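You operate a simulated robot arm through the tools that you are given. There is no shell and no other tool. Be economical: measure what you need, move in short steps, check, and stop when the job is done.

The job below is to be done with a simulated two-armed robot. You get a single attempt, and the scene is never put back.

JOB
Take the yellow pad from the top of the grey hood and leave it on the front of the dosing bench. Take the drain cup and put it on the blue tray. Push the blue finishing drawer shut. Pick up the bung key with one hand, pass it to the other hand and put it on the bench top before the valve rack. Take the paste brush and put it on the shelf under the valve bench. Shut the parts drawer. Take the soap tin on the top of the long grey bench and put it away on the top of the grey hood. Take the red paint pad and leave it on the middle of the blue-backed bench. The order is free. Set down upright: drain cup.

It is judged by the outcome, as a careful person would: the job done as asked, and still so three seconds after it is handed in. It fails if anything else is knocked over, pushed out of place, dropped, spilled or broken.

ROBOT AND FRAMES
Two 7-joint arms with three-finger grippers on one trunk, on a base that drives. Base frame: it is fixed to the floor where the robot stands at the start and does not move with it; the origin is under the middle of the robot, x ahead of it, y to its left, z up; the surface under the hand at the start is at about z = 950. Units: mm, rad, N and s.
The left shoulder is at the start at [70, 146, 1237], the right one opposite. With the tool pointing down near the work surface each hand reaches from about 300 to 680 mm from the robot's upright axis, wherever it stands, measured 20 degrees to its own side. Places, roughly: bench top before the valve rack (15x20 cm) [7780, 1880, 900]; blue finishing drawer [5100, 1800, 700]; blue tray (13x10x3 cm) [4300, 2000, 400]; bung key (9x4x11 cm) [5800, 2000, 900]; drain cup (7x7x8 cm) [4100, 2000, 400]; front of the dosing bench (60x24 cm) [-1080, 2280, 860]; middle of the blue-backed bench (29x22 cm) [6040, -3400, 840]; parts drawer [7500, 400, 700]; paste brush (2x2x17 cm) [7500, 2100, 1000]; red paint pad (5x6x4 cm) [7600, -3000, 800]; shelf under the valve bench [7700, 2100, 300]; soap tin [7500, -2500, 750]; top of the grey hood [1100, 100, 1000]; yellow pad (7x5x4 cm) [500, 100, 1000]. Payload 2.2 kg a hand.
The tool frame of a hand sits at the grasp point between the pads (the TCP): z along the fingers, y along the line on which they close. The tips reach 28 mm beyond it. The gripper opens to 102 mm. The gripper's body begins 71 mm behind the TCP.
Orientation is told as [roll, pitch, yaw] about the base's x, y, z axes, in that order, counted from this pose: with the fingers straight down and closing along the base's y, the tool's x points along the base's -x, its y along +y and its z along -z.

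CONTROLS
- The arms move only by the tool drive_tool. It takes "left_steps", "right_steps" or both (then of equal length, played together; a hand with none holds still); each is a list of rows, each a list of 7 numbers: the shift along the base's x, y, z in mm, then the turn, a rotation vector about the base's x, y, z in rad, then the opening in per cent of the stroke, from 0 (shut) to 100 (fully open). In form: [[tx, ty, tz, rx, ry, rz, fingers], ...]. A call has 1 to 20 rows; each row shifts and turns the commanded pose from where the row before left it. Each row takes 0.2 s and may step no farther than 50 mm and 0.15 rad from the row before; otherwise, or with a gripper value out of range, the whole call is refused. Where a pose cannot be reached the arm comes as near as it can. A force on the tool above 40 N (or 10 N above the force at the start of the call, whichever is more), or a blocked arm, ends the call early, and 0.2 s more pass. The fingers move at their own pace and stop on an object; they squeeze with about 41 N. The grip force told is the motor's: it shows also when the fingers shut on nothing. Time passes only in rows, and 0.2 s behind the last, so rows that do not move let the fingers close. It gives the time, the measured TCP pose, the force on the tool (base axes), the opening and the grip force at its end, in the units of the frame above (readings bear some noise), with the torque about the TCP (base axes, N m) and any sound that the robot's microphone picked up.
- Cameras (640 x 400 px; columns grow to the right, rows downward): "scene" is now at [133.6, 23.7, 1467]; the picture's right is [0.28, -0.96, 0.00], its down [-0.55, -0.16, -0.82] and it looks along [0.79, 0.23, -0.57] (base axes); focal length 277 px, centre (320, 200). "left" rides on the left gripper at [72, 38, -86] in its tool frame; the picture's right is [-0.46, 0.89, 0.00], its down [-0.60, -0.32, -0.73] and it looks along [-0.65, -0.34, 0.68] (tool axes); focal length 256 px, centre (320, 200). "right" rides on the right gripper at [69, 44, -86] in its tool frame; the picture's right is [-0.53, 0.85, 0.00], its down [-0.58, -0.36, -0.73] and it looks along [-0.62, -0.39, 0.68] (tool axes); focal length 256 px, centre (320, 200). There is no depth. A picture from a camera that has moved, and an enlarged one, comes with that camera's place and axes in the base frame and with its lens.
- camera(camera): a new picture of that camera. It takes no simulated time.
- raise_lower(by): slides the trunk up (or, below 0, down) by that many mm; the arms and the scene camera ride with it, the base frame stays. It gives what a move gives, with no picture.
- drive_base(legs): drives the robot by 1 to 6 legs, each [ahead, left, turn to the left] in mm, mm and rad, along the robot's own axes; the way and the turn of a leg run together, so that a leg with both is an arc; at most 1500 mm and 3.142 rad a leg. The arms and the cameras ride along, it lands a little off, and it stops where it bumps. It gives what a move gives.
- turn_head(pan, tilt): turns the head with the scene camera to pan (to the left, within 1.501 rad either way) and tilt (down, from -0.506 to 1.204), counted from straight ahead of the robot. It gives what a move gives.
- inspect(camera, box): a new picture of the part [left, top, right, bottom] of that camera's present view, enlarged. It takes no simulated time.
- hand_in(): hands the job in; it is judged then, once.

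Work in short steps. Places have to be worked out from the pictures, the camera data and where the tool is seen: move nearer, look again, correct. Check each grasp and each placing, and mend what went wrong. You have 217 turns and 208 pictures in all, those below and enlarged ones among them. Open the grippers and draw the arms clear of the work before you hand the job in, unless the task says otherwise; then end with one line.

The tools are called after ">>>" by a JSON object that holds its "api" and its "payload". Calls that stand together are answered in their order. drive_tool: Moves the arms, as the interface text tells. Its arguments: {"type":"object","properties":{"left_steps":{"type":"array"},"right_steps":{"type":"array"}},"required":[]} The other tools are called the same way: raise_lower (by) slides the trunk up or down; drive_base (legs) drives the base; turn_head (pan, tilt) turns the head that bears the scene camera; camera (camera) takes a picture; inspect (camera, box) takes an enlarged picture of a part of a camera's view; hand_in () hands the job in.

At the start:

```text
t: 0.0
left_ee_pos: [334.7, 368.4, 1160.5]
left_ee_rot: [-0.001, 0.001, 0.0]
left_wrist_force: [0.2, -0.6, 0.2]
left_wrist_torque: [0.0, 0.01, 0.0]
left_grip_width: 101.8
left_grasp_force: 0.1
right_ee_pos: [476.1, 15.0, 1238.9]
right_ee_rot: [-0.002, 0.0, 0.0]
right_wrist_force: [0.4, 0.2, -0.6]
right_wrist_torque: [0.0, 0.02, 0.01]
right_grip_width: 102.0
right_grasp_force: 0.1
trunk travel left (down, up): [-775.0, 165.0]
robot x, y, heading: [3.0, 1.5, -0.002]
head pan, tilt: [0.288, 0.609]
```

scene: 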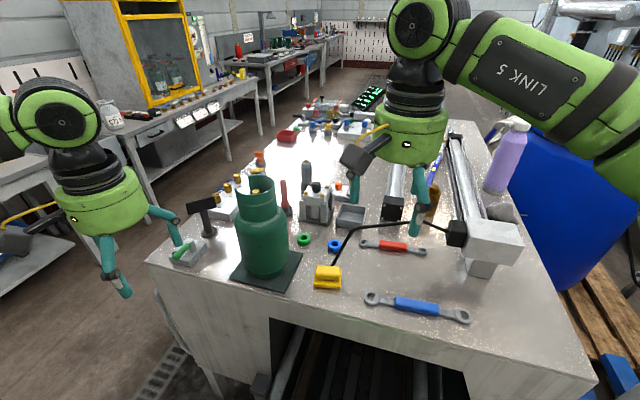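
right: 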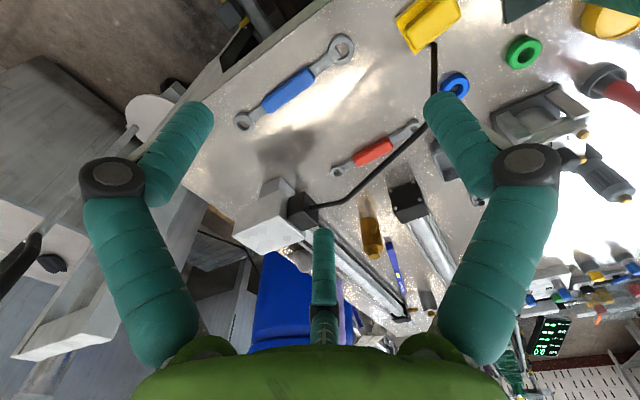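
left: 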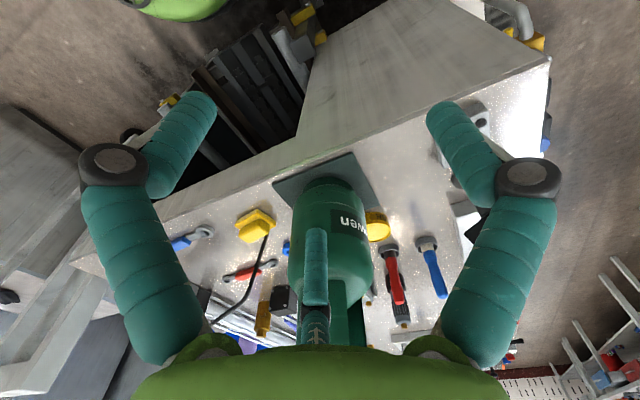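

I start with an enlarged look at the yellow pad and its surroundings.

>>> {"api": "inspect", "payload": {"camera": "scene", "box": [220, 160, 480, 330]}}

>>> {"api": "inspect", "payload": {"camera": "right", "box": [320, 0, 560, 150]}}

```text
2.35 times, centred on (350, 245) of scene
camera zoom: at [133.6, 23.7, 1467.0], right [0.28, -0.96, 0.0], down [-0.55, -0.16, -0.82], along [0.79, 0.23, -0.57], focal length 651 px, centre (249, 94)
```

zoom: 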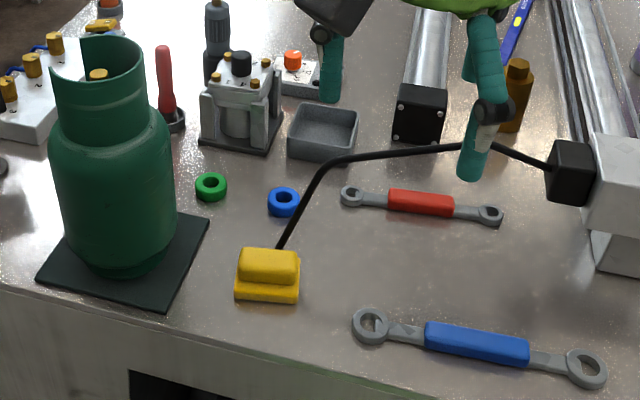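

```text
2.67 times, centred on (440, 75) of right
camera zoom: at [408.0, 56.8, 1324.9], right [0.53, 0.85, 0.0], down [0.58, -0.36, 0.73], along [0.62, -0.39, -0.68], focal length 683 px, centre (0, 533)
```

zoom: 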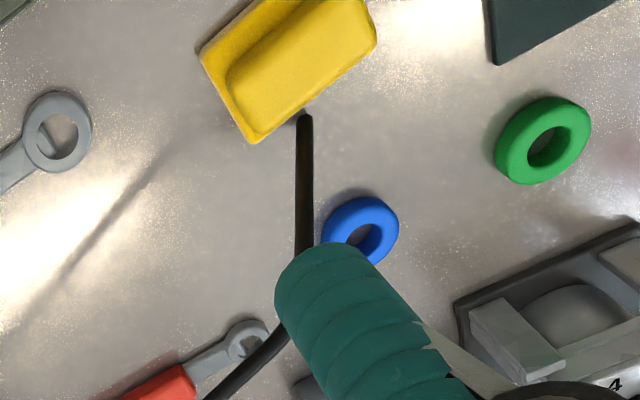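

The pad appears to lie at about (539,125) with yaw about 0.17, and a black tube ends just behind its far edge at z≈980. I move the right hand above it and look again.

>>> {"api": "drive_tool", "payload": {"right_steps": [[13, 22, -28, 0, 0, 0.04, 100], [12, 22, -28, 0, 0, 0.04, 100], [12, 22, -28, 0, 0, 0.04, 100], [13, 22, -28, 0, 0, 0.05, 100], [13, 22, -28, 0, 0, 0, 100]]}}

>>> {"api": "camera", "payload": {"camera": "right"}}

>>> {"api": "camera", "payload": {"camera": "scene"}}

```text
t: 1.2
left_ee_pos: [334.4, 370.3, 1160.8]
left_ee_rot: [-0.003, -0.001, 0.001]
left_wrist_force: [0.3, 0.5, 0.4]
left_wrist_torque: [-0.05, 0.03, -0.01]
left_grip_width: 101.9
left_grasp_force: 0.0
right_ee_pos: [538.1, 123.0, 1099.8]
right_ee_rot: [0.0, -0.002, 0.17]
right_wrist_force: [-1.0, -0.1, 0.3]
right_wrist_torque: [-0.05, -0.01, 0.0]
right_grip_width: 102.0
right_grasp_force: 0.0
right hand out of reach, approached as far as the arm can: row 5
trunk travel left (down, up): [-775.0, 165.0]
robot x, y, heading: [3.1, 0.5, 0.002]
head pan, tilt: [0.288, 0.609]
```

```text
202 pictures are left
camera right: at [463.2, 152.3, 1183.8], right [0.38, 0.92, 0.0], down [0.63, -0.26, 0.73], along [0.68, -0.28, -0.68], focal length 256 px, centre (320, 200)
```

right: 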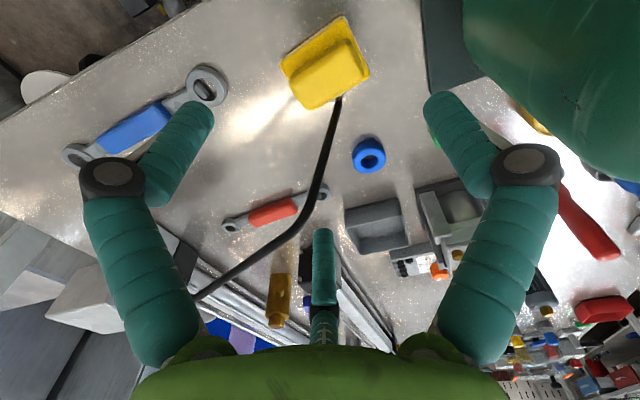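

```text
201 pictures are left
camera scene: at [133.5, 26.6, 1467.0], right [0.28, -0.96, 0.0], down [-0.55, -0.16, -0.82], along [0.79, 0.23, -0.57], focal length 277 px, centre (320, 200)
```

scene: 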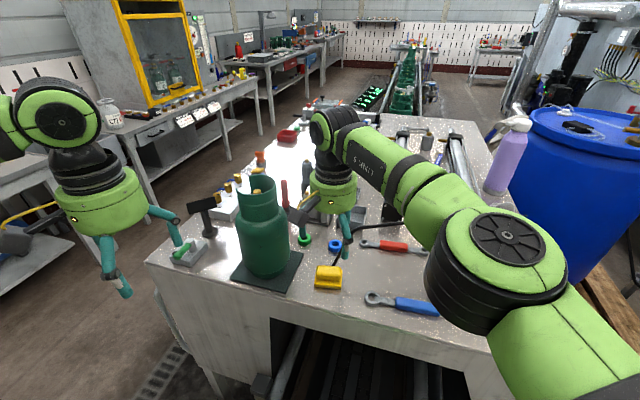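

>>> {"api": "inspect", "payload": {"camera": "right", "box": [250, 0, 410, 100]}}

>>> {"api": "inspect", "payload": {"camera": "scene", "box": [280, 220, 380, 300]}}

```text
4.00 times, centred on (330, 50) of right
camera zoom: at [463.2, 152.3, 1183.8], right [0.38, 0.92, 0.0], down [0.63, -0.26, 0.73], along [0.68, -0.28, -0.68], focal length 1024 px, centre (280, 800)
```

zoom: 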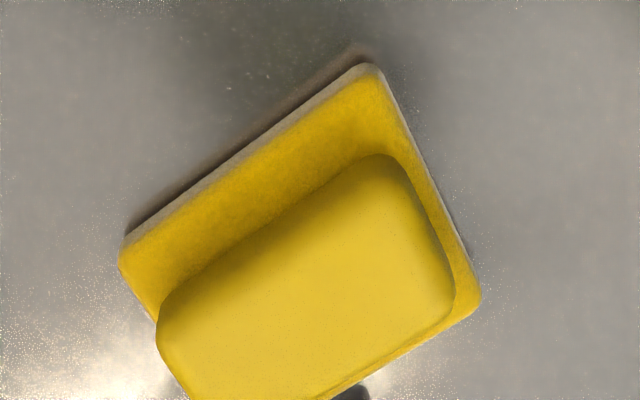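

```text
5.00 times, centred on (330, 260) of scene
camera zoom: at [133.5, 26.6, 1467.0], right [0.28, -0.96, 0.0], down [-0.55, -0.16, -0.82], along [0.79, 0.23, -0.57], focal length 1383 px, centre (270, -100)
```

zoom: 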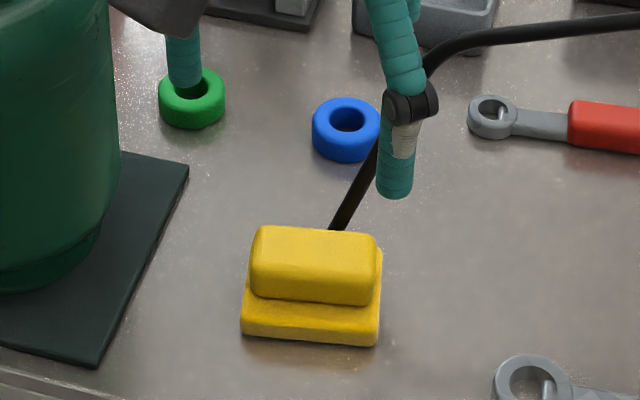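

The pad centre comes to about (543,125.5,950) with yaw ≈0.17. I go straight down, gripping slightly nearer to the robot to stay clear of the tube.

>>> {"api": "drive_tool", "payload": {"right_steps": [[0, 2, -30, 0, 0, 0, 100], [0, 0, -30, 0, 0, 0, 100], [0, 0, -30, 0, 0, 0, 100], [0, 0, -25, 0, 0, 0, 100]]}}

>>> {"api": "camera", "payload": {"camera": "scene"}}

```text
t: 2.2
left_ee_pos: [334.5, 370.0, 1161.1]
left_ee_rot: [-0.001, 0.0, 0.001]
left_wrist_force: [-0.2, -0.1, 0.2]
left_wrist_torque: [-0.04, 0.04, 0.01]
left_grip_width: 101.8
left_grasp_force: 0.1
right_ee_pos: [536.9, 122.7, 981.6]
right_ee_rot: [-0.001, 0.001, 0.169]
right_wrist_force: [-0.1, -0.5, 0.1]
right_wrist_torque: [-0.03, 0.0, 0.01]
right_grip_width: 101.7
right_grasp_force: 0.0
trunk travel left (down, up): [-775.0, 165.0]
robot x, y, heading: [0.8, 0.7, 0.001]
head pan, tilt: [0.288, 0.609]
```

```text
198 pictures are left
camera scene: at [134.1, 24.1, 1467.0], right [0.28, -0.96, 0.0], down [-0.55, -0.16, -0.82], along [0.79, 0.23, -0.57], focal length 277 px, centre (320, 200)
```

scene: 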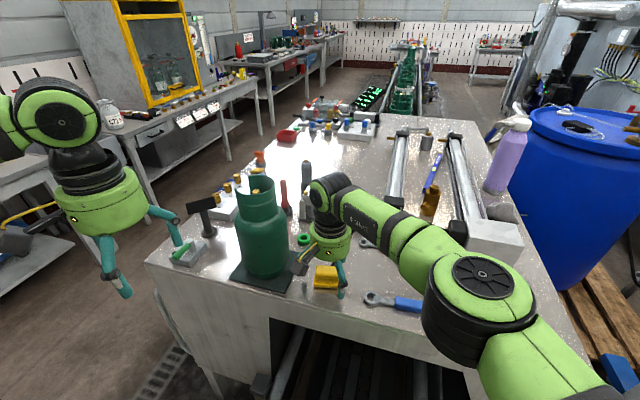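

The hand straddles the pad. I close.

>>> {"api": "drive_tool", "payload": {"right_steps": [[0, 2, 0, 0, 0, 0, 40], [0, 0, 0, 0, 0, 0, 20], [0, 0, 0, 0, 0, 0, 20]]}}

>>> {"api": "inspect", "payload": {"camera": "scene", "box": [260, 200, 400, 310]}}

```text
t: 3.0
left_ee_pos: [334.4, 368.1, 1162.8]
left_ee_rot: [-0.001, -0.002, 0.0]
left_wrist_force: [0.1, 0.7, -0.3]
left_wrist_torque: [0.0, 0.01, 0.0]
left_grip_width: 102.1
left_grasp_force: 0.1
right_ee_pos: [535.1, 124.0, 982.7]
right_ee_rot: [0.0, -0.002, 0.169]
right_wrist_force: [0.1, -0.9, 6.0]
right_wrist_torque: [-0.08, -0.08, -0.01]
right_grip_width: 58.1
right_grasp_force: 41.3
trunk travel left (down, up): [-775.0, 165.0]
robot x, y, heading: [1.9, 2.9, 0.003]
head pan, tilt: [0.288, 0.609]
```

```text
3.64 times, centred on (330, 255) of scene
camera zoom: at [132.8, 23.3, 1467.1], right [0.28, -0.96, 0.0], down [-0.55, -0.16, -0.82], along [0.79, 0.23, -0.57], focal length 1006 px, centre (284, 0)
```

zoom: 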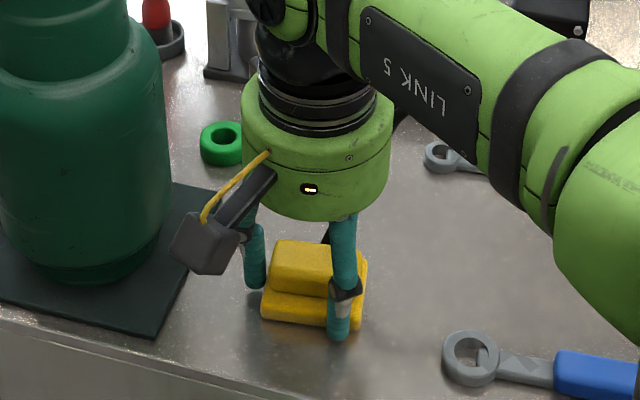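

The grip holds at 58 mm. I draw the pad back off the tube and then lift it.

>>> {"api": "drive_tool", "payload": {"right_steps": [[-10, 0, 1, 0, 0, 0, 20], [-15, 0, 2, 0, 0, 0, 20], [-15, 0, 5, 0, 0, 0, 20], [-10, 0, 25, 0, 0, 0, 20], [-10, 0, 40, 0, 0, 0, 20], [-10, 0, 40, 0, 0, 0, 20]]}}

>>> {"api": "camera", "payload": {"camera": "scene"}}

>>> {"api": "camera", "payload": {"camera": "right"}}

```text
t: 4.4
left_ee_pos: [332.9, 368.7, 1162.8]
left_ee_rot: [0.001, -0.001, 0.001]
left_wrist_force: [0.2, -0.2, 0.0]
left_wrist_torque: [-0.03, 0.03, 0.02]
left_grip_width: 102.1
left_grasp_force: 0.1
right_ee_pos: [465.6, 127.3, 1098.4]
right_ee_rot: [-0.001, -0.001, 0.169]
right_wrist_force: [-0.3, -0.8, -0.5]
right_wrist_torque: [-0.01, 0.01, 0.01]
right_grip_width: 35.1
right_grasp_force: 40.2
trunk travel left (down, up): [-775.0, 165.0]
robot x, y, heading: [-0.3, -2.2, -0.001]
head pan, tilt: [0.288, 0.609]
```

```text
196 pictures are left
camera scene: at [132.4, 23.8, 1467.1], right [0.28, -0.96, 0.0], down [-0.55, -0.16, -0.82], along [0.79, 0.23, -0.57], focal length 277 px, centre (320, 200)
```

scene: 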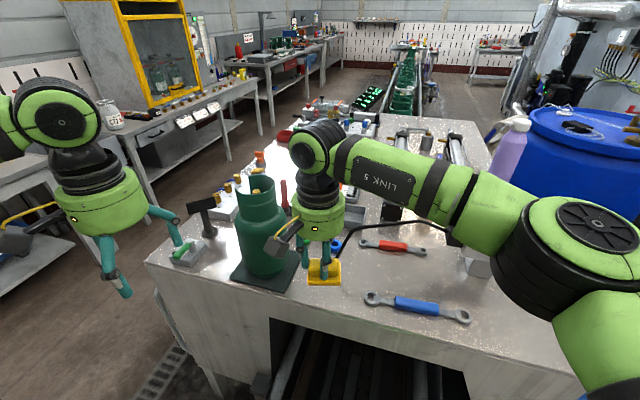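

```text
195 pictures are left
camera right: at [391.4, 156.2, 1184.5], right [0.38, 0.92, 0.0], down [0.63, -0.26, 0.73], along [0.68, -0.28, -0.68], focal length 256 px, centre (320, 200)
```

right: 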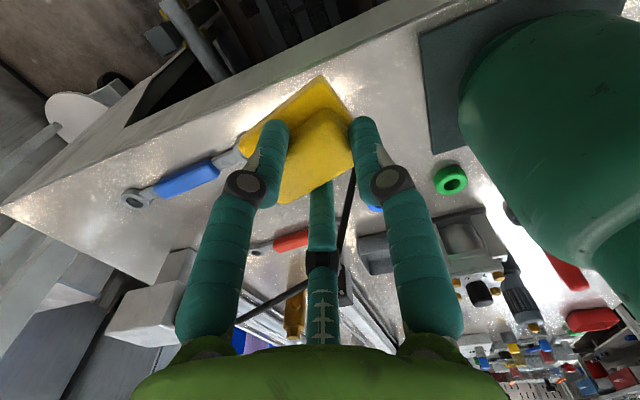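

>>> {"api": "inspect", "payload": {"camera": "right", "box": [220, 60, 420, 220]}}

>>> {"api": "inspect", "payload": {"camera": "scene", "box": [250, 180, 390, 300]}}

```text
2.50 times, centred on (320, 140) of right
camera zoom: at [391.4, 156.2, 1184.5], right [0.38, 0.92, 0.0], down [0.63, -0.26, 0.73], along [0.68, -0.28, -0.68], focal length 640 px, centre (320, 350)
```

zoom: 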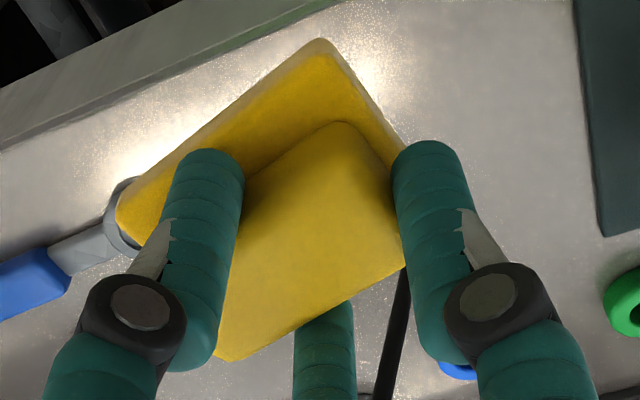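

```text
3.33 times, centred on (320, 240) of scene
camera zoom: at [132.4, 23.8, 1467.1], right [0.28, -0.96, 0.0], down [-0.55, -0.16, -0.82], along [0.79, 0.23, -0.57], focal length 922 px, centre (320, 67)
```

zoom: 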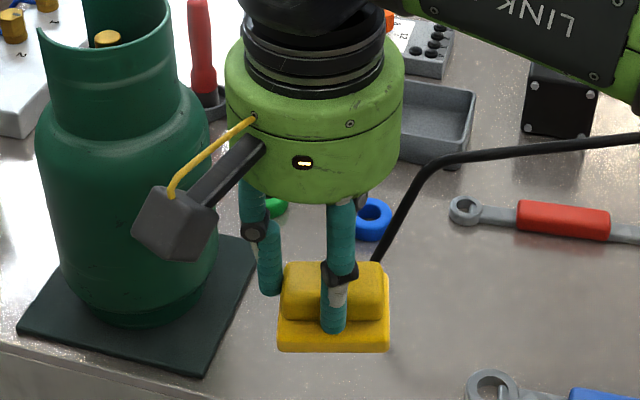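

The gripper looks to be effectively three-fingered, and the pad is held front, back and side. I draw the hand back and look around to the left and rear.

>>> {"api": "drive_tool", "payload": {"right_steps": [[-30, -25, 20, 0, 0, 0, 20], [-30, -25, 20, 0, 0, 0, 20], [-30, -25, 10, 0, 0, 0, 20], [0, -30, 0, 0, 0, 0, 20], [0, -30, 0, 0, 0, 0, 20], [0, -30, 0, 0, 0, 0, 20]]}}

>>> {"api": "turn_head", "payload": {"pan": 1.4, "tilt": 0.4}}

>>> {"api": "camera", "payload": {"camera": "scene"}}

>>> {"api": "camera", "payload": {"camera": "right"}}

```text
t: 5.8
left_ee_pos: [334.4, 369.0, 1161.8]
left_ee_rot: [0.002, 0.002, 0.001]
left_wrist_force: [0.7, 0.0, 0.8]
left_wrist_torque: [0.0, 0.0, 0.02]
left_grip_width: 102.1
left_grasp_force: 0.1
right_ee_pos: [376.3, -41.8, 1147.6]
right_ee_rot: [0.001, -0.002, 0.169]
right_wrist_force: [-0.1, 0.7, -0.4]
right_wrist_torque: [0.01, -0.01, 0.0]
right_grip_width: 34.7
right_grasp_force: 41.5
trunk travel left (down, up): [-775.0, 165.0]
robot x, y, heading: [0.1, -1.0, -0.002]
head pan, tilt: [0.288, 0.609]
```

```text
t: 7.1
left_ee_pos: [335.5, 368.1, 1161.5]
left_ee_rot: [-0.001, 0.001, -0.001]
left_wrist_force: [0.2, -0.6, 0.3]
left_wrist_torque: [0.0, 0.02, 0.01]
left_grip_width: 102.0
left_grasp_force: 0.1
right_ee_pos: [376.6, -40.6, 1146.5]
right_ee_rot: [0.0, 0.001, 0.168]
right_wrist_force: [0.1, 0.1, -0.3]
right_wrist_torque: [-0.01, 0.0, -0.01]
right_grip_width: 35.2
right_grasp_force: 40.7
trunk travel left (down, up): [-775.0, 165.0]
robot x, y, heading: [-3.0, 0.9, -0.002]
head pan, tilt: [1.4, 0.4]
```

```text
192 pictures are left
camera scene: at [65.0, 90.0, 1486.0], right [0.99, -0.17, 0.0], down [-0.07, -0.38, -0.92], along [0.16, 0.91, -0.39], focal length 277 px, centre (320, 200)
```

scene: 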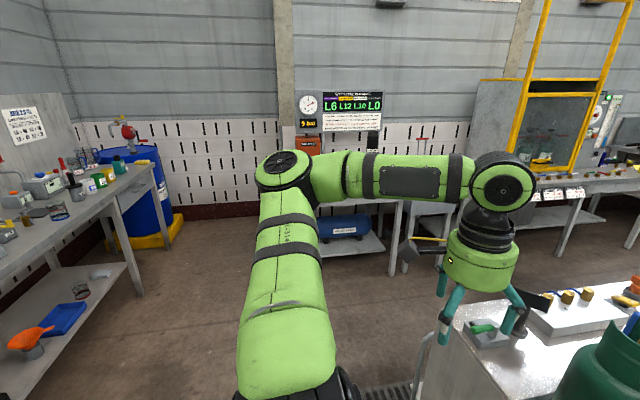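

```text
191 pictures are left
camera right: at [302.7, -10.5, 1232.4], right [0.38, 0.92, 0.0], down [0.63, -0.26, 0.73], along [0.68, -0.28, -0.68], focal length 256 px, centre (320, 200)
```

right: 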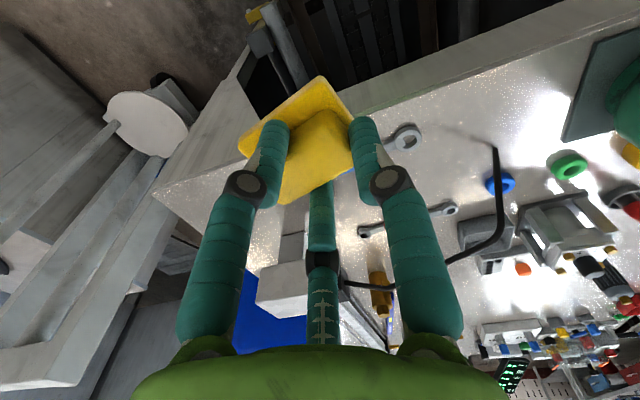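

The dosing bench is the one on the left, its front edge at about x=-925. I look closer at its top, and to the right side as well before moving.

>>> {"api": "inspect", "payload": {"camera": "scene", "box": [0, 120, 240, 290]}}

>>> {"api": "turn_head", "payload": {"pan": -1.4, "tilt": 0.5}}

>>> {"api": "camera", "payload": {"camera": "scene"}}

```text
2.35 times, centred on (120, 205) of scene
camera zoom: at [65.0, 90.0, 1486.0], right [0.99, -0.17, 0.0], down [-0.07, -0.38, -0.92], along [0.16, 0.91, -0.39], focal length 651 px, centre (791, 188)
```

zoom: 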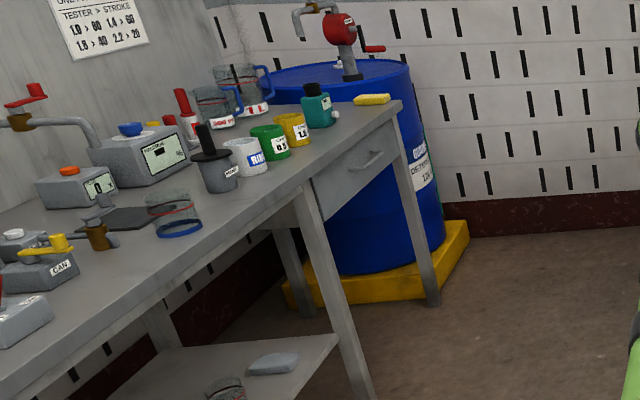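

```text
t: 9.6
left_ee_pos: [335.2, 369.1, 1162.6]
left_ee_rot: [0.001, 0.0, 0.0]
left_wrist_force: [0.5, 0.3, 0.4]
left_wrist_torque: [0.01, -0.02, -0.02]
left_grip_width: 102.1
left_grasp_force: 0.1
right_ee_pos: [377.2, -40.7, 1145.6]
right_ee_rot: [0.0, -0.001, 0.168]
right_wrist_force: [0.9, -0.6, 0.2]
right_wrist_torque: [-0.03, 0.03, -0.01]
right_grip_width: 34.8
right_grasp_force: 40.8
trunk travel left (down, up): [-775.0, 165.0]
robot x, y, heading: [-1.0, -0.1, 0.001]
head pan, tilt: [-1.4, 0.499]
```

```text
189 pictures are left
camera scene: at [64.7, -91.0, 1476.9], right [-0.99, -0.17, 0.0], down [-0.08, 0.47, -0.88], along [0.15, -0.87, -0.48], focal length 277 px, centre (320, 200)
```

scene: 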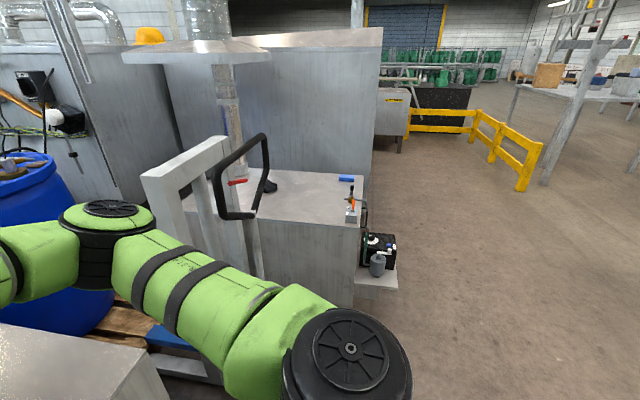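

The floor behind and to the left seems open. I back off, turn left and drive along +y beside the dosing bench.

>>> {"api": "drive_base", "payload": {"legs": [[-300, 0, 0], [0, 0, 1.571], [1300, 0, 0]]}}

>>> {"api": "turn_head", "payload": {"pan": 0.9, "tilt": 0.6}}

>>> {"api": "camera", "payload": {"camera": "scene"}}

```text
t: 21.7
left_ee_pos: [-661.2, 1648.7, 1162.3]
left_ee_rot: [0.0, 0.0, 1.567]
left_wrist_force: [-0.3, -0.1, -0.4]
left_wrist_torque: [-0.02, 0.01, 0.0]
left_grip_width: 102.2
left_grasp_force: 0.0
right_ee_pos: [-252.3, 1689.4, 1146.9]
right_ee_rot: [0.001, 0.0, 1.736]
right_wrist_force: [-0.8, 0.6, 0.6]
right_wrist_torque: [0.01, 0.0, -0.03]
right_grip_width: 34.3
right_grasp_force: 41.8
trunk travel left (down, up): [-775.0, 165.0]
robot x, y, heading: [-293.2, 1314.4, 1.566]
head pan, tilt: [-1.4, 0.499]
```

```text
t: 23.8
left_ee_pos: [-662.4, 1649.4, 1161.7]
left_ee_rot: [-0.001, -0.001, 1.568]
left_wrist_force: [-0.5, 0.1, 0.2]
left_wrist_torque: [0.01, 0.01, 0.0]
left_grip_width: 102.2
left_grasp_force: 0.1
right_ee_pos: [-252.2, 1690.4, 1145.8]
right_ee_rot: [-0.001, -0.001, 1.736]
right_wrist_force: [0.0, 0.2, 0.1]
right_wrist_torque: [0.0, 0.05, 0.0]
right_grip_width: 34.4
right_grasp_force: 41.0
trunk travel left (down, up): [-775.0, 165.0]
robot x, y, heading: [-294.2, 1312.6, 1.567]
head pan, tilt: [0.901, 0.6]
```

```text
188 pictures are left
camera scene: at [-364.3, 1417.2, 1467.8], right [0.63, 0.78, 0.0], down [0.44, -0.35, -0.83], along [-0.64, 0.52, -0.56], focal length 277 px, centre (320, 200)
```

scene: 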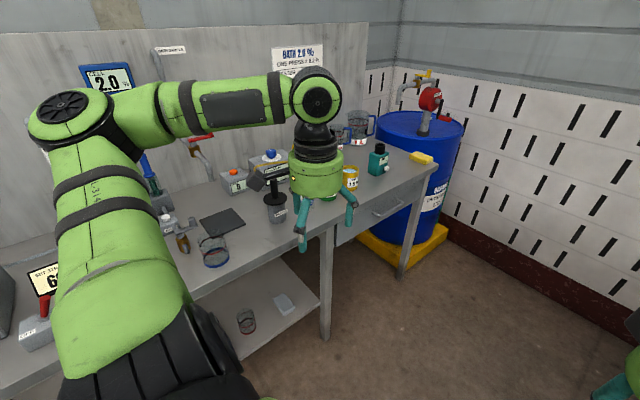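

The free spot lies between the teal bottle (y≈2325) and the yellow block (y≈2580), so I aim for (-1010,2450). I drive up to face the bench there.

>>> {"api": "drive_base", "payload": {"legs": [[990, 0, 0], [0, 0, 1.575], [150, 0, 0]]}}

>>> {"api": "turn_head", "payload": {"pan": -0.25, "tilt": 0.7}}

>>> {"api": "camera", "payload": {"camera": "scene"}}

>>> {"api": "camera", "payload": {"camera": "right"}}

```text
t: 33.8
left_ee_pos: [-760.3, 1925.4, 1162.4]
left_ee_rot: [0.002, -0.004, -3.127]
left_wrist_force: [-0.2, 0.1, 0.5]
left_wrist_torque: [0.0, 0.04, 0.0]
left_grip_width: 101.9
left_grasp_force: 0.1
right_ee_pos: [-810.0, 2333.5, 1146.6]
right_ee_rot: [-0.001, -0.003, -2.957]
right_wrist_force: [1.1, 0.1, -0.6]
right_wrist_torque: [-0.03, 0.03, 0.02]
right_grip_width: 34.2
right_grasp_force: 40.8
trunk travel left (down, up): [-775.0, 165.0]
robot x, y, heading: [-437.8, 2296.6, -3.126]
head pan, tilt: [0.901, 0.6]
```

```text
t: 35.1
left_ee_pos: [-763.7, 1923.9, 1161.6]
left_ee_rot: [0.0, 0.0, -3.128]
left_wrist_force: [0.4, -0.7, 0.2]
left_wrist_torque: [-0.02, 0.01, -0.03]
left_grip_width: 101.7
left_grasp_force: 0.1
right_ee_pos: [-813.8, 2333.4, 1146.3]
right_ee_rot: [0.0, 0.001, -2.959]
right_wrist_force: [-0.7, -0.1, -0.8]
right_wrist_torque: [0.05, 0.0, -0.01]
right_grip_width: 34.4
right_grasp_force: 41.3
trunk travel left (down, up): [-775.0, 165.0]
robot x, y, heading: [-437.0, 2299.7, -3.131]
head pan, tilt: [-0.25, 0.7]
```

```text
187 pictures are left
camera scene: at [-568.3, 2316.1, 1459.1], right [0.23, 0.97, 0.0], down [0.63, -0.15, -0.76], along [-0.74, 0.18, -0.64], focal length 277 px, centre (320, 200)
```

scene: 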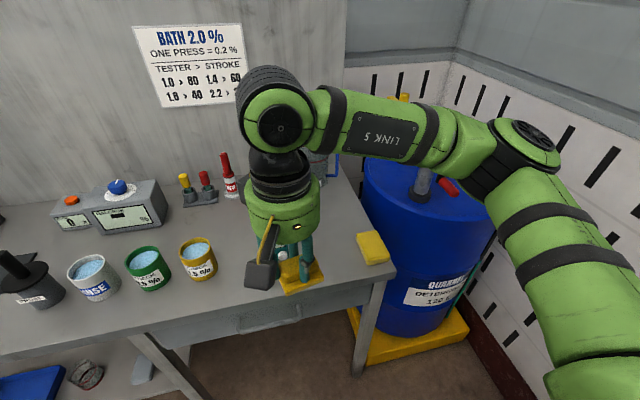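

```text
186 pictures are left
camera right: at [-736.1, 2301.6, 1232.4], right [-0.37, -0.93, 0.0], down [-0.63, 0.25, 0.73], along [-0.68, 0.27, -0.68], focal length 256 px, centre (320, 200)
```

right: 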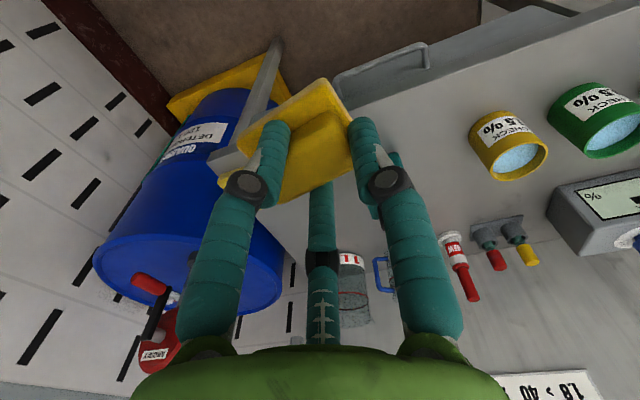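

I carry the pad over the free spot at (-1015,2450) and lower it to just above the bench.

>>> {"api": "drive_tool", "payload": {"right_steps": [[-41, 23, 0, 0, 0, -0.04, 20], [-41, 23, 0, 0, 0, -0.04, 20], [-41, 24, 0, 0, 0, -0.04, 20], [-40, 23, 0, 0, 0, -0.05, 20], [-40, 24, 0, 0, 0, 0, 20], [0, 0, -45, 0, 0, 0, 20], [0, 0, -45, 0, 0, 0, 20], [0, 0, -45, 0, 0, 0, 20], [0, 0, -45, 0, 0, 0, 20], [0, 0, -30, 0, 0, 0, 20]]}}

>>> {"api": "camera", "payload": {"camera": "scene"}}

>>> {"api": "camera", "payload": {"camera": "right"}}

```text
t: 37.4
left_ee_pos: [-764.9, 1925.3, 1161.4]
left_ee_rot: [-0.002, 0.001, -3.127]
left_wrist_force: [-0.2, 0.0, -0.7]
left_wrist_torque: [0.03, -0.01, -0.04]
left_grip_width: 102.0
left_grasp_force: 0.1
right_ee_pos: [-1014.9, 2449.2, 934.3]
right_ee_rot: [0.001, 0.0, -3.126]
right_wrist_force: [-0.2, 0.3, -0.2]
right_wrist_torque: [-0.03, 0.03, 0.04]
right_grip_width: 35.2
right_grasp_force: 11.1
trunk travel left (down, up): [-775.0, 165.0]
robot x, y, heading: [-434.5, 2297.4, -3.129]
head pan, tilt: [-0.25, 0.7]
```

```text
185 pictures are left
camera scene: at [-568.3, 2316.4, 1459.1], right [0.23, 0.97, 0.0], down [0.63, -0.15, -0.76], along [-0.74, 0.18, -0.64], focal length 277 px, centre (320, 200)
```

scene: 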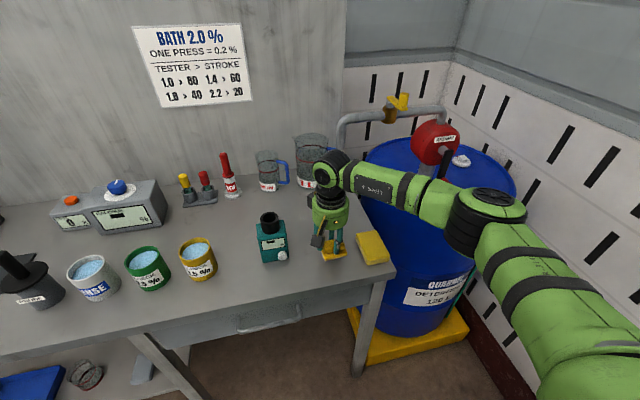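

```text
184 pictures are left
camera right: at [-944.1, 2405.0, 1020.8], right [-0.52, -0.85, 0.0], down [-0.58, 0.36, 0.73], along [-0.62, 0.38, -0.68], focal length 256 px, centre (320, 200)
```

right: 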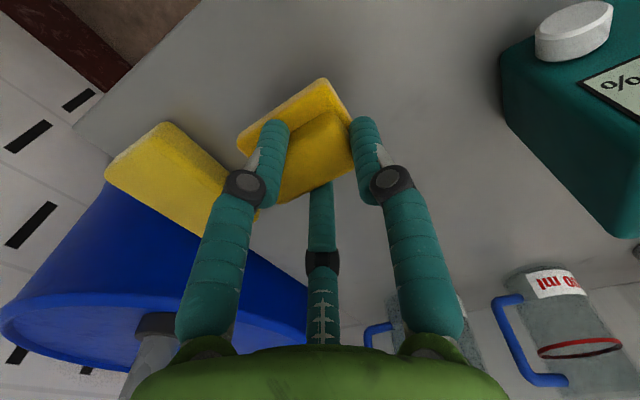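

Grip still holds. I shift slightly away from the yellow block and lower until contact.

>>> {"api": "drive_tool", "payload": {"right_steps": [[12, -12, -10, 0, 0, 0, 20], [0, 0, -8, 0, 0, 0, 20], [0, 0, -6, 0, 0, 0, 20], [0, 0, -4, 0, 0, 0, 20]]}}

>>> {"api": "inspect", "payload": {"camera": "scene", "box": [260, 190, 420, 300]}}

```text
t: 38.4
left_ee_pos: [-762.9, 1924.5, 1162.0]
left_ee_rot: [0.0, 0.0, -3.127]
left_wrist_force: [-0.6, 0.3, 0.7]
left_wrist_torque: [0.0, -0.01, 0.01]
left_grip_width: 101.9
left_grasp_force: 0.0
right_ee_pos: [-1001.9, 2437.7, 910.3]
right_ee_rot: [0.002, -0.005, -3.128]
right_wrist_force: [0.2, 0.2, 4.2]
right_wrist_torque: [-0.06, -0.08, -0.02]
right_grip_width: 35.6
right_grasp_force: 11.0
trunk travel left (down, up): [-775.0, 165.0]
robot x, y, heading: [-434.6, 2298.4, -3.128]
head pan, tilt: [-0.25, 0.7]
```

```text
3.64 times, centred on (340, 245) of scene
camera zoom: at [-566.8, 2316.1, 1459.3], right [0.23, 0.97, 0.0], down [0.63, -0.15, -0.77], along [-0.74, 0.18, -0.64], focal length 1006 px, centre (247, 36)
```

zoom: 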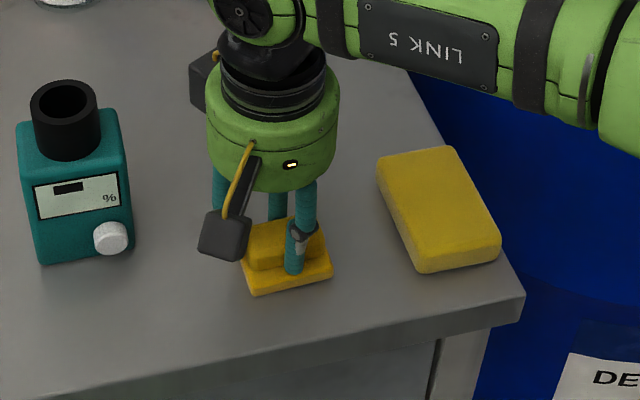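

The pad touches the bench (about 4 N upward), so I open and lift straight up.

>>> {"api": "drive_tool", "payload": {"right_steps": [[0, 0, -1, 0, 0, 0, 55], [0, 0, 0, 0, 0, 0, 85], [0, 0, 0, 0, 0, 0, 85], [0, 0, 30, 0, 0, 0, 85], [0, 0, 40, 0, 0, 0, 85], [0, 0, 45, 0, 0, 0, 85], [0, 0, 45, 0, 0, 0, 85], [0, 0, 45, 0, 0, 0, 85], [40, -20, 20, 0, 0, 0, 100], [40, -20, 0, 0, 0, 0, 100], [40, -20, 0, 0, 0, 0, 100], [40, -20, 0, 0, 0, 0, 100]]}}

>>> {"api": "camera", "payload": {"camera": "scene"}}

```text
t: 41.0
left_ee_pos: [-762.9, 1924.6, 1161.2]
left_ee_rot: [-0.002, -0.002, -3.128]
left_wrist_force: [-0.1, -0.6, 0.9]
left_wrist_torque: [0.02, 0.01, 0.0]
left_grip_width: 102.1
left_grasp_force: 0.0
right_ee_pos: [-842.5, 2357.4, 1133.1]
right_ee_rot: [0.0, -0.003, -3.128]
right_wrist_force: [-0.5, -0.6, -0.6]
right_wrist_torque: [0.02, 0.03, -0.04]
right_grip_width: 102.2
right_grasp_force: 0.1
trunk travel left (down, up): [-775.0, 165.0]
robot x, y, heading: [-435.1, 2298.5, -3.127]
head pan, tilt: [-0.25, 0.7]
```

```text
182 pictures are left
camera scene: at [-566.5, 2314.9, 1459.3], right [0.23, 0.97, 0.0], down [0.63, -0.15, -0.77], along [-0.74, 0.18, -0.64], focal length 277 px, centre (320, 200)
```

scene: 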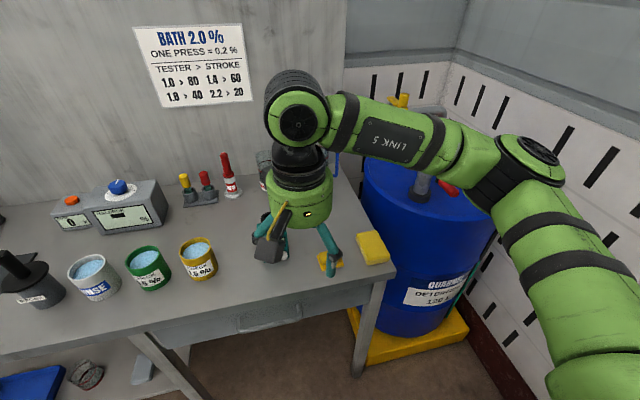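

The pad stands free on the bench. I back off, turn around to face +x and look.

>>> {"api": "drive_base", "payload": {"legs": [[-250, 0, 0], [0, -700, 0]]}}

>>> {"api": "camera", "payload": {"camera": "scene"}}

```text
t: 45.5
left_ee_pos: [-502.6, 2477.5, 1153.1]
left_ee_rot: [-0.034, -0.01, -3.125]
left_wrist_force: [0.8, -0.9, -0.2]
left_wrist_torque: [0.02, 0.01, 0.0]
left_grip_width: 102.1
left_grasp_force: 0.1
right_ee_pos: [-571.3, 2888.3, 1133.6]
right_ee_rot: [-0.041, 0.007, -3.057]
right_wrist_force: [0.3, -0.8, 0.5]
right_wrist_torque: [0.0, -0.03, -0.02]
right_grip_width: 102.0
right_grasp_force: 0.1
trunk travel left (down, up): [-775.0, 165.0]
robot x, y, heading: [-183.6, 2889.2, -3.122]
head pan, tilt: [-0.25, 0.7]
stopped in leg 2: the robot was blocked; the commanded pose is now the measured one
```

```text
181 pictures are left
camera scene: at [-305.0, 2858.9, 1461.5], right [0.23, 0.97, 0.03], down [0.62, -0.12, -0.78], along [-0.75, 0.2, -0.63], focal length 277 px, centre (320, 200)
```

scene: 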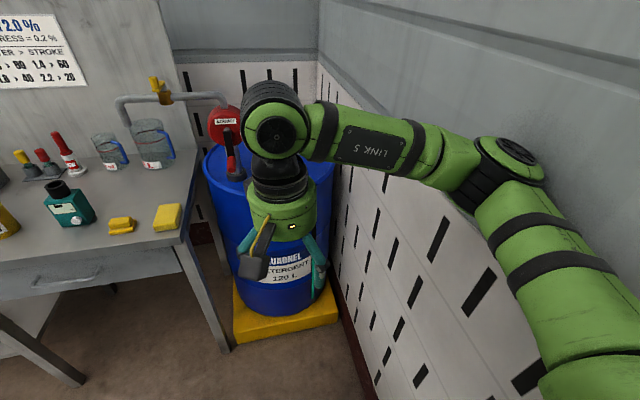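

I went the wrong way sideways and touched the wall with the right arm. I move back left (toward -y), and the pad is seen resting properly on the bench.

>>> {"api": "drive_base", "payload": {"legs": [[0, 300, 0], [0, 500, 0]]}}

>>> {"api": "camera", "payload": {"camera": "scene"}}

```text
t: 50.1
left_ee_pos: [-503.8, 1720.1, 1161.4]
left_ee_rot: [0.0, 0.002, -3.123]
left_wrist_force: [-0.1, 0.2, 0.5]
left_wrist_torque: [-0.04, -0.02, 0.0]
left_grip_width: 101.8
left_grasp_force: 0.1
right_ee_pos: [-575.9, 2135.8, 1127.1]
right_ee_rot: [-0.002, 0.017, -3.074]
right_wrist_force: [0.4, -0.2, -0.6]
right_wrist_torque: [-0.01, 0.0, -0.01]
right_grip_width: 101.8
right_grasp_force: 0.1
trunk travel left (down, up): [-775.0, 165.0]
robot x, y, heading: [-173.9, 2093.7, -3.126]
head pan, tilt: [-0.25, 0.7]
```

```text
180 pictures are left
camera scene: at [-308.4, 2112.0, 1459.1], right [0.23, 0.97, 0.0], down [0.63, -0.15, -0.76], along [-0.74, 0.18, -0.64], focal length 277 px, centre (320, 200)
```

scene: 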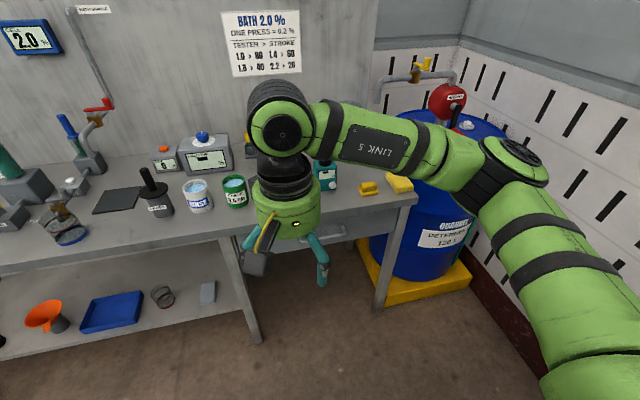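

All fine. I move into the corridor (y≈1250), turn to face +x and look ahead.

>>> {"api": "drive_base", "payload": {"legs": [[0, 840, 0], [0, 0, 3.13]]}}

>>> {"api": "turn_head", "payload": {"pan": 0.2, "tilt": 0.25}}

>>> {"api": "camera", "payload": {"camera": "scene"}}

```text
t: 62.0
left_ee_pos: [154.2, 1626.8, 1161.4]
left_ee_rot: [0.001, -0.002, 0.037]
left_wrist_force: [-1.3, 0.3, -0.5]
left_wrist_torque: [0.01, 0.0, -0.02]
left_grip_width: 101.8
left_grasp_force: 0.1
right_ee_pos: [233.8, 1211.5, 1126.4]
right_ee_rot: [-0.005, 0.017, 0.086]
right_wrist_force: [-0.2, 0.7, -0.6]
right_wrist_torque: [0.03, 0.02, 0.01]
right_grip_width: 102.0
right_grasp_force: 0.1
trunk travel left (down, up): [-775.0, 165.0]
robot x, y, heading: [-165.7, 1245.5, 0.04]
head pan, tilt: [-0.25, 0.7]
```

```text
t: 62.9
left_ee_pos: [153.9, 1626.7, 1161.9]
left_ee_rot: [0.002, -0.001, 0.039]
left_wrist_force: [-0.3, 0.2, 0.9]
left_wrist_torque: [0.0, 0.0, -0.01]
left_grip_width: 101.9
left_grasp_force: 0.0
right_ee_pos: [233.3, 1210.8, 1126.3]
right_ee_rot: [-0.003, 0.017, 0.087]
right_wrist_force: [0.2, -0.7, -0.2]
right_wrist_torque: [0.02, 0.0, -0.01]
right_grip_width: 101.9
right_grasp_force: 0.0
trunk travel left (down, up): [-775.0, 165.0]
robot x, y, heading: [-168.9, 1244.5, 0.038]
head pan, tilt: [0.201, 0.25]
```

```text
179 pictures are left
camera scene: at [-27.6, 1267.8, 1499.9], right [0.23, -0.97, 0.0], down [-0.24, -0.06, -0.97], along [0.94, 0.23, -0.25], focal length 277 px, centre (320, 200)
```

scene: 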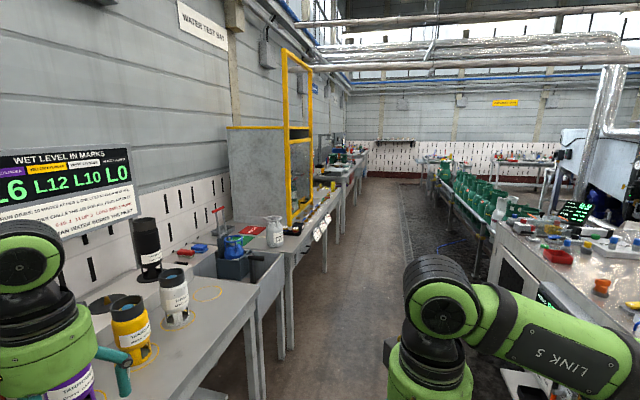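

I tuck the left hand inward and drive along the corridor, straightening the heading.

>>> {"api": "drive_tool", "payload": {"left_steps": [[0, -40, 0, 0, 0, 0, 100], [0, -40, 0, 0, 0, 0, 100], [0, -40, 0, 0, 0, 0, 100]]}}

>>> {"api": "drive_base", "payload": {"legs": [[0, -80, -0.038], [1500, 0, 0], [1000, 0, 0]]}}

>>> {"api": "turn_head", "payload": {"pan": 0.5, "tilt": 0.35}}

>>> {"api": "camera", "payload": {"camera": "scene"}}

```text
t: 63.7
left_ee_pos: [154.3, 1503.4, 1163.0]
left_ee_rot: [0.0, 0.003, 0.037]
left_wrist_force: [1.2, -0.2, -1.3]
left_wrist_torque: [0.05, 0.03, -0.02]
left_grip_width: 102.0
left_grasp_force: 0.0
right_ee_pos: [233.4, 1209.8, 1125.4]
right_ee_rot: [-0.002, 0.017, 0.087]
right_wrist_force: [0.4, 0.6, -0.2]
right_wrist_torque: [0.05, 0.01, 0.0]
right_grip_width: 101.9
right_grasp_force: 0.0
trunk travel left (down, up): [-775.0, 165.0]
robot x, y, heading: [-169.5, 1243.8, 0.037]
head pan, tilt: [0.201, 0.25]
```

```text
t: 76.4
left_ee_pos: [2626.5, 1434.4, 1164.1]
left_ee_rot: [0.0, -0.002, 0.007]
left_wrist_force: [0.2, -0.4, -0.4]
left_wrist_torque: [0.01, -0.03, 0.01]
left_grip_width: 101.7
left_grasp_force: 0.0
right_ee_pos: [2697.3, 1137.7, 1126.3]
right_ee_rot: [-0.002, 0.015, 0.054]
right_wrist_force: [-0.7, 0.7, 0.1]
right_wrist_torque: [0.01, -0.03, -0.01]
right_grip_width: 102.1
right_grasp_force: 0.0
trunk travel left (down, up): [-775.0, 165.0]
robot x, y, heading: [2298.7, 1186.3, 0.008]
head pan, tilt: [0.201, 0.25]
```

```text
t: 77.2
left_ee_pos: [2627.4, 1434.9, 1162.6]
left_ee_rot: [-0.001, 0.001, 0.005]
left_wrist_force: [0.4, -1.1, -0.2]
left_wrist_torque: [-0.02, -0.01, 0.01]
left_grip_width: 102.0
left_grasp_force: 0.1
right_ee_pos: [2698.3, 1137.1, 1126.0]
right_ee_rot: [-0.004, 0.016, 0.054]
right_wrist_force: [-0.9, -0.1, -0.6]
right_wrist_torque: [-0.01, -0.02, 0.01]
right_grip_width: 102.1
right_grasp_force: 0.0
trunk travel left (down, up): [-775.0, 165.0]
robot x, y, heading: [2291.1, 1185.5, 0.008]
head pan, tilt: [0.499, 0.351]
```

```text
178 pictures are left
camera scene: at [2428.8, 1227.9, 1490.5], right [0.48, -0.88, 0.0], down [-0.3, -0.17, -0.94], along [0.82, 0.45, -0.34], focal length 277 px, centre (320, 200)
```

scene: 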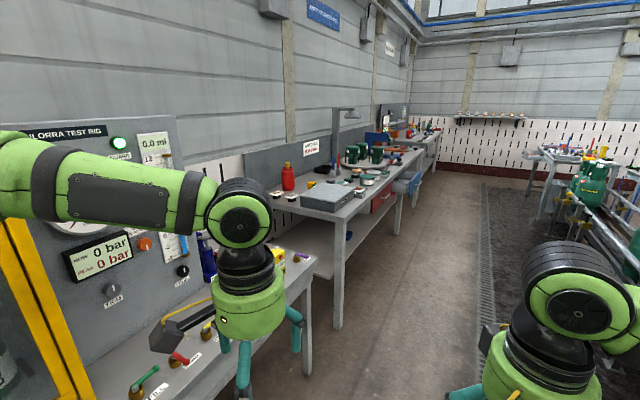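

The next bench carries a lower shelf. I drive to x≈3950, turn to face it and look from lower down.

>>> {"api": "drive_base", "payload": {"legs": [[1500, 0, 0], [200, 0, 0], [0, 0, 1.563]]}}

>>> {"api": "turn_head", "payload": {"pan": 0, "tilt": 0.5}}

>>> {"api": "camera", "payload": {"camera": "scene"}}

```text
t: 89.7
left_ee_pos: [3756.6, 1533.5, 1162.5]
left_ee_rot: [0.001, 0.001, 1.58]
left_wrist_force: [0.1, 0.6, 0.6]
left_wrist_torque: [0.01, 0.01, 0.04]
left_grip_width: 101.9
left_grasp_force: 0.0
right_ee_pos: [4053.1, 1604.3, 1126.2]
right_ee_rot: [-0.001, 0.017, 1.629]
right_wrist_force: [0.2, -0.6, 0.8]
right_wrist_torque: [0.01, 0.0, -0.02]
right_grip_width: 101.8
right_grasp_force: 0.1
trunk travel left (down, up): [-775.0, 165.0]
robot x, y, heading: [4010.8, 1200.2, 1.578]
head pan, tilt: [0.499, 0.351]
```

```text
t: 90.7
left_ee_pos: [3757.0, 1532.7, 1162.1]
left_ee_rot: [0.001, 0.0, 1.579]
left_wrist_force: [0.9, 0.0, 0.2]
left_wrist_torque: [0.01, 0.0, -0.01]
left_grip_width: 101.9
left_grasp_force: 0.0
right_ee_pos: [4054.1, 1604.8, 1126.4]
right_ee_rot: [-0.004, 0.018, 1.629]
right_wrist_force: [-0.4, 0.6, -0.8]
right_wrist_torque: [-0.01, 0.0, 0.01]
right_grip_width: 101.8
right_grasp_force: 0.1
trunk travel left (down, up): [-775.0, 165.0]
robot x, y, heading: [4008.3, 1201.7, 1.576]
head pan, tilt: [0.0, 0.499]
```

```text
177 pictures are left
camera scene: at [4006.0, 1343.7, 1476.9], right [1.0, 0.01, 0.0], down [0.0, -0.48, -0.88], along [-0.01, 0.88, -0.48], focal length 277 px, centre (320, 200)
```

scene: 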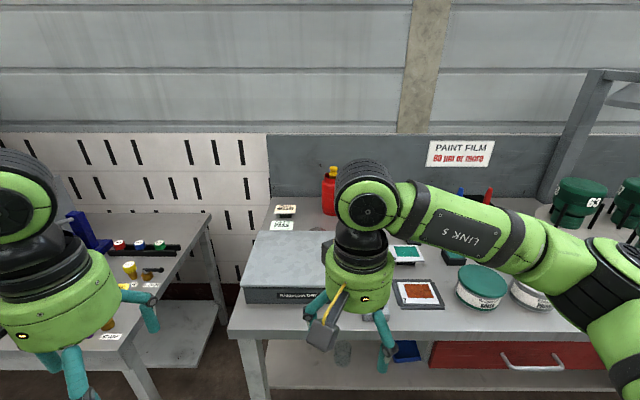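

The drain cup and blue tray are visible on the lower shelf. I lower the trunk for a better look.

>>> {"api": "raise_lower", "payload": {"by": -560}}

>>> {"api": "camera", "payload": {"camera": "scene"}}

>>> {"api": "camera", "payload": {"camera": "right"}}

```text
refused: -560 is not a number from -400 to 400
```

```text
176 pictures are left
camera scene: at [4006.0, 1343.7, 1476.9], right [1.0, 0.01, 0.0], down [0.0, -0.48, -0.88], along [-0.01, 0.88, -0.48], focal length 277 px, centre (320, 200)
```

scene: 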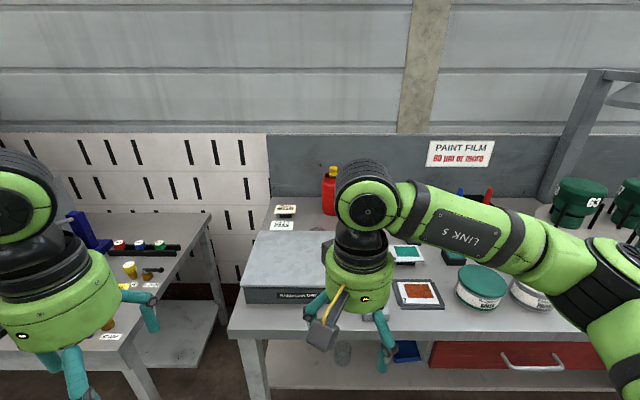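

```text
175 pictures are left
camera right: at [4014.1, 1532.3, 1213.9], right [-0.87, 0.48, -0.01], down [0.33, 0.61, 0.72], along [0.36, 0.63, -0.69], focal length 256 px, centre (320, 200)
```

right: 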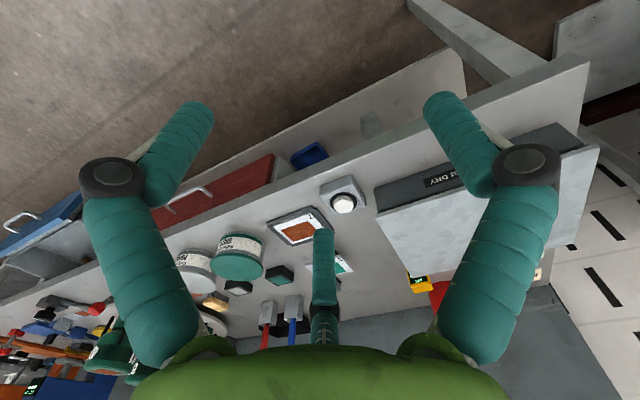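

Limit is 400 per move, so I lower in two moves.

>>> {"api": "raise_lower", "payload": {"by": -400}}

>>> {"api": "raise_lower", "payload": {"by": -170}}

>>> {"api": "camera", "payload": {"camera": "scene"}}

```text
t: 94.5
left_ee_pos: [3756.9, 1533.0, 763.2]
left_ee_rot: [0.001, -0.002, 1.58]
left_wrist_force: [-0.4, -0.1, 0.1]
left_wrist_torque: [0.0, 0.0, -0.02]
left_grip_width: 102.1
left_grasp_force: 0.0
right_ee_pos: [4053.1, 1604.3, 727.0]
right_ee_rot: [-0.005, 0.017, 1.628]
right_wrist_force: [0.2, 0.2, -0.3]
right_wrist_torque: [0.04, -0.02, 0.0]
right_grip_width: 102.1
right_grasp_force: 0.0
trunk travel left (down, up): [-375.0, 565.0]
robot x, y, heading: [4006.7, 1201.2, 1.58]
head pan, tilt: [0.0, 0.499]
```

```text
t: 96.4
left_ee_pos: [3757.2, 1533.3, 592.6]
left_ee_rot: [0.0, -0.001, 1.581]
left_wrist_force: [-0.1, -0.5, -0.1]
left_wrist_torque: [-0.02, 0.0, -0.02]
left_grip_width: 102.0
left_grasp_force: 0.0
right_ee_pos: [4052.8, 1603.8, 556.5]
right_ee_rot: [-0.003, 0.019, 1.629]
right_wrist_force: [0.1, -0.5, -0.5]
right_wrist_torque: [0.0, 0.01, -0.04]
right_grip_width: 102.1
right_grasp_force: 0.1
trunk travel left (down, up): [-205.0, 735.0]
robot x, y, heading: [4007.3, 1203.2, 1.578]
head pan, tilt: [0.0, 0.499]
```

```text
174 pictures are left
camera scene: at [4006.1, 1343.6, 906.9], right [1.0, 0.01, 0.0], down [0.0, -0.48, -0.88], along [-0.01, 0.88, -0.48], focal length 277 px, centre (320, 200)
```

scene: 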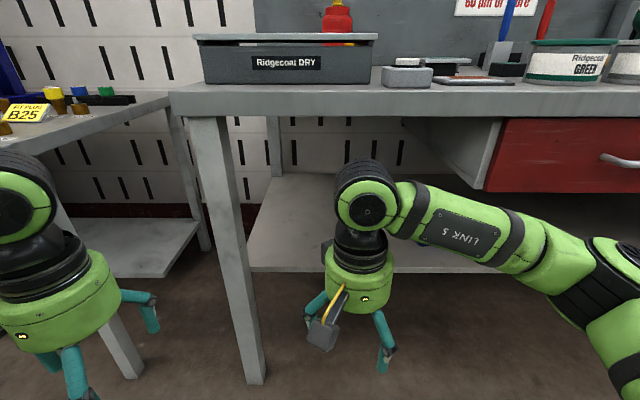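

The right hand blocks the scene view, so I look with the right wrist camera.

>>> {"api": "camera", "payload": {"camera": "right"}}

>>> {"api": "camera", "payload": {"camera": "left"}}

```text
173 pictures are left
camera right: at [4014.1, 1532.3, 644.0], right [-0.87, 0.48, -0.01], down [0.33, 0.61, 0.72], along [0.36, 0.63, -0.69], focal length 256 px, centre (320, 200)
```

right: 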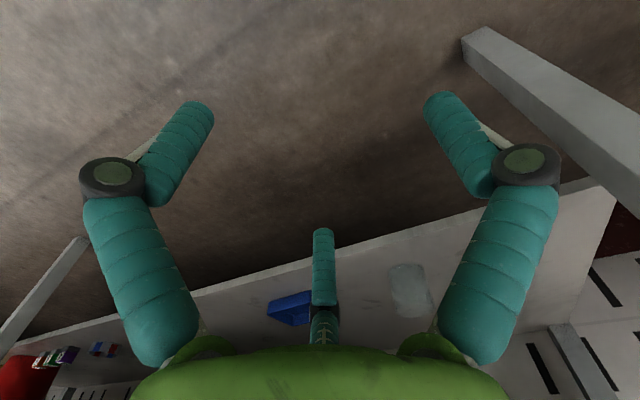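

```text
172 pictures are left
camera left: at [3719.7, 1461.5, 679.3], right [-0.89, 0.46, 0.0], down [0.31, 0.61, 0.73], along [0.34, 0.65, -0.68], focal length 256 px, centre (320, 200)
```

left: 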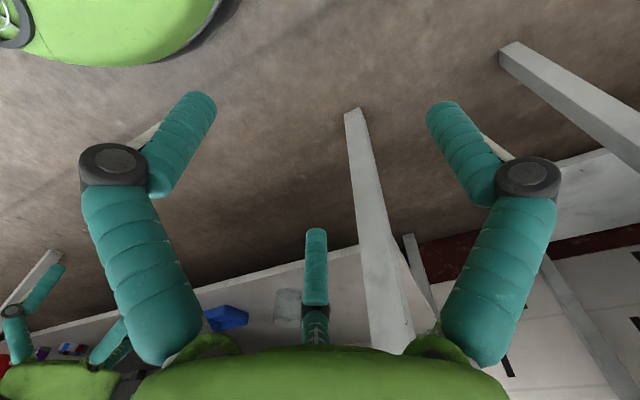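

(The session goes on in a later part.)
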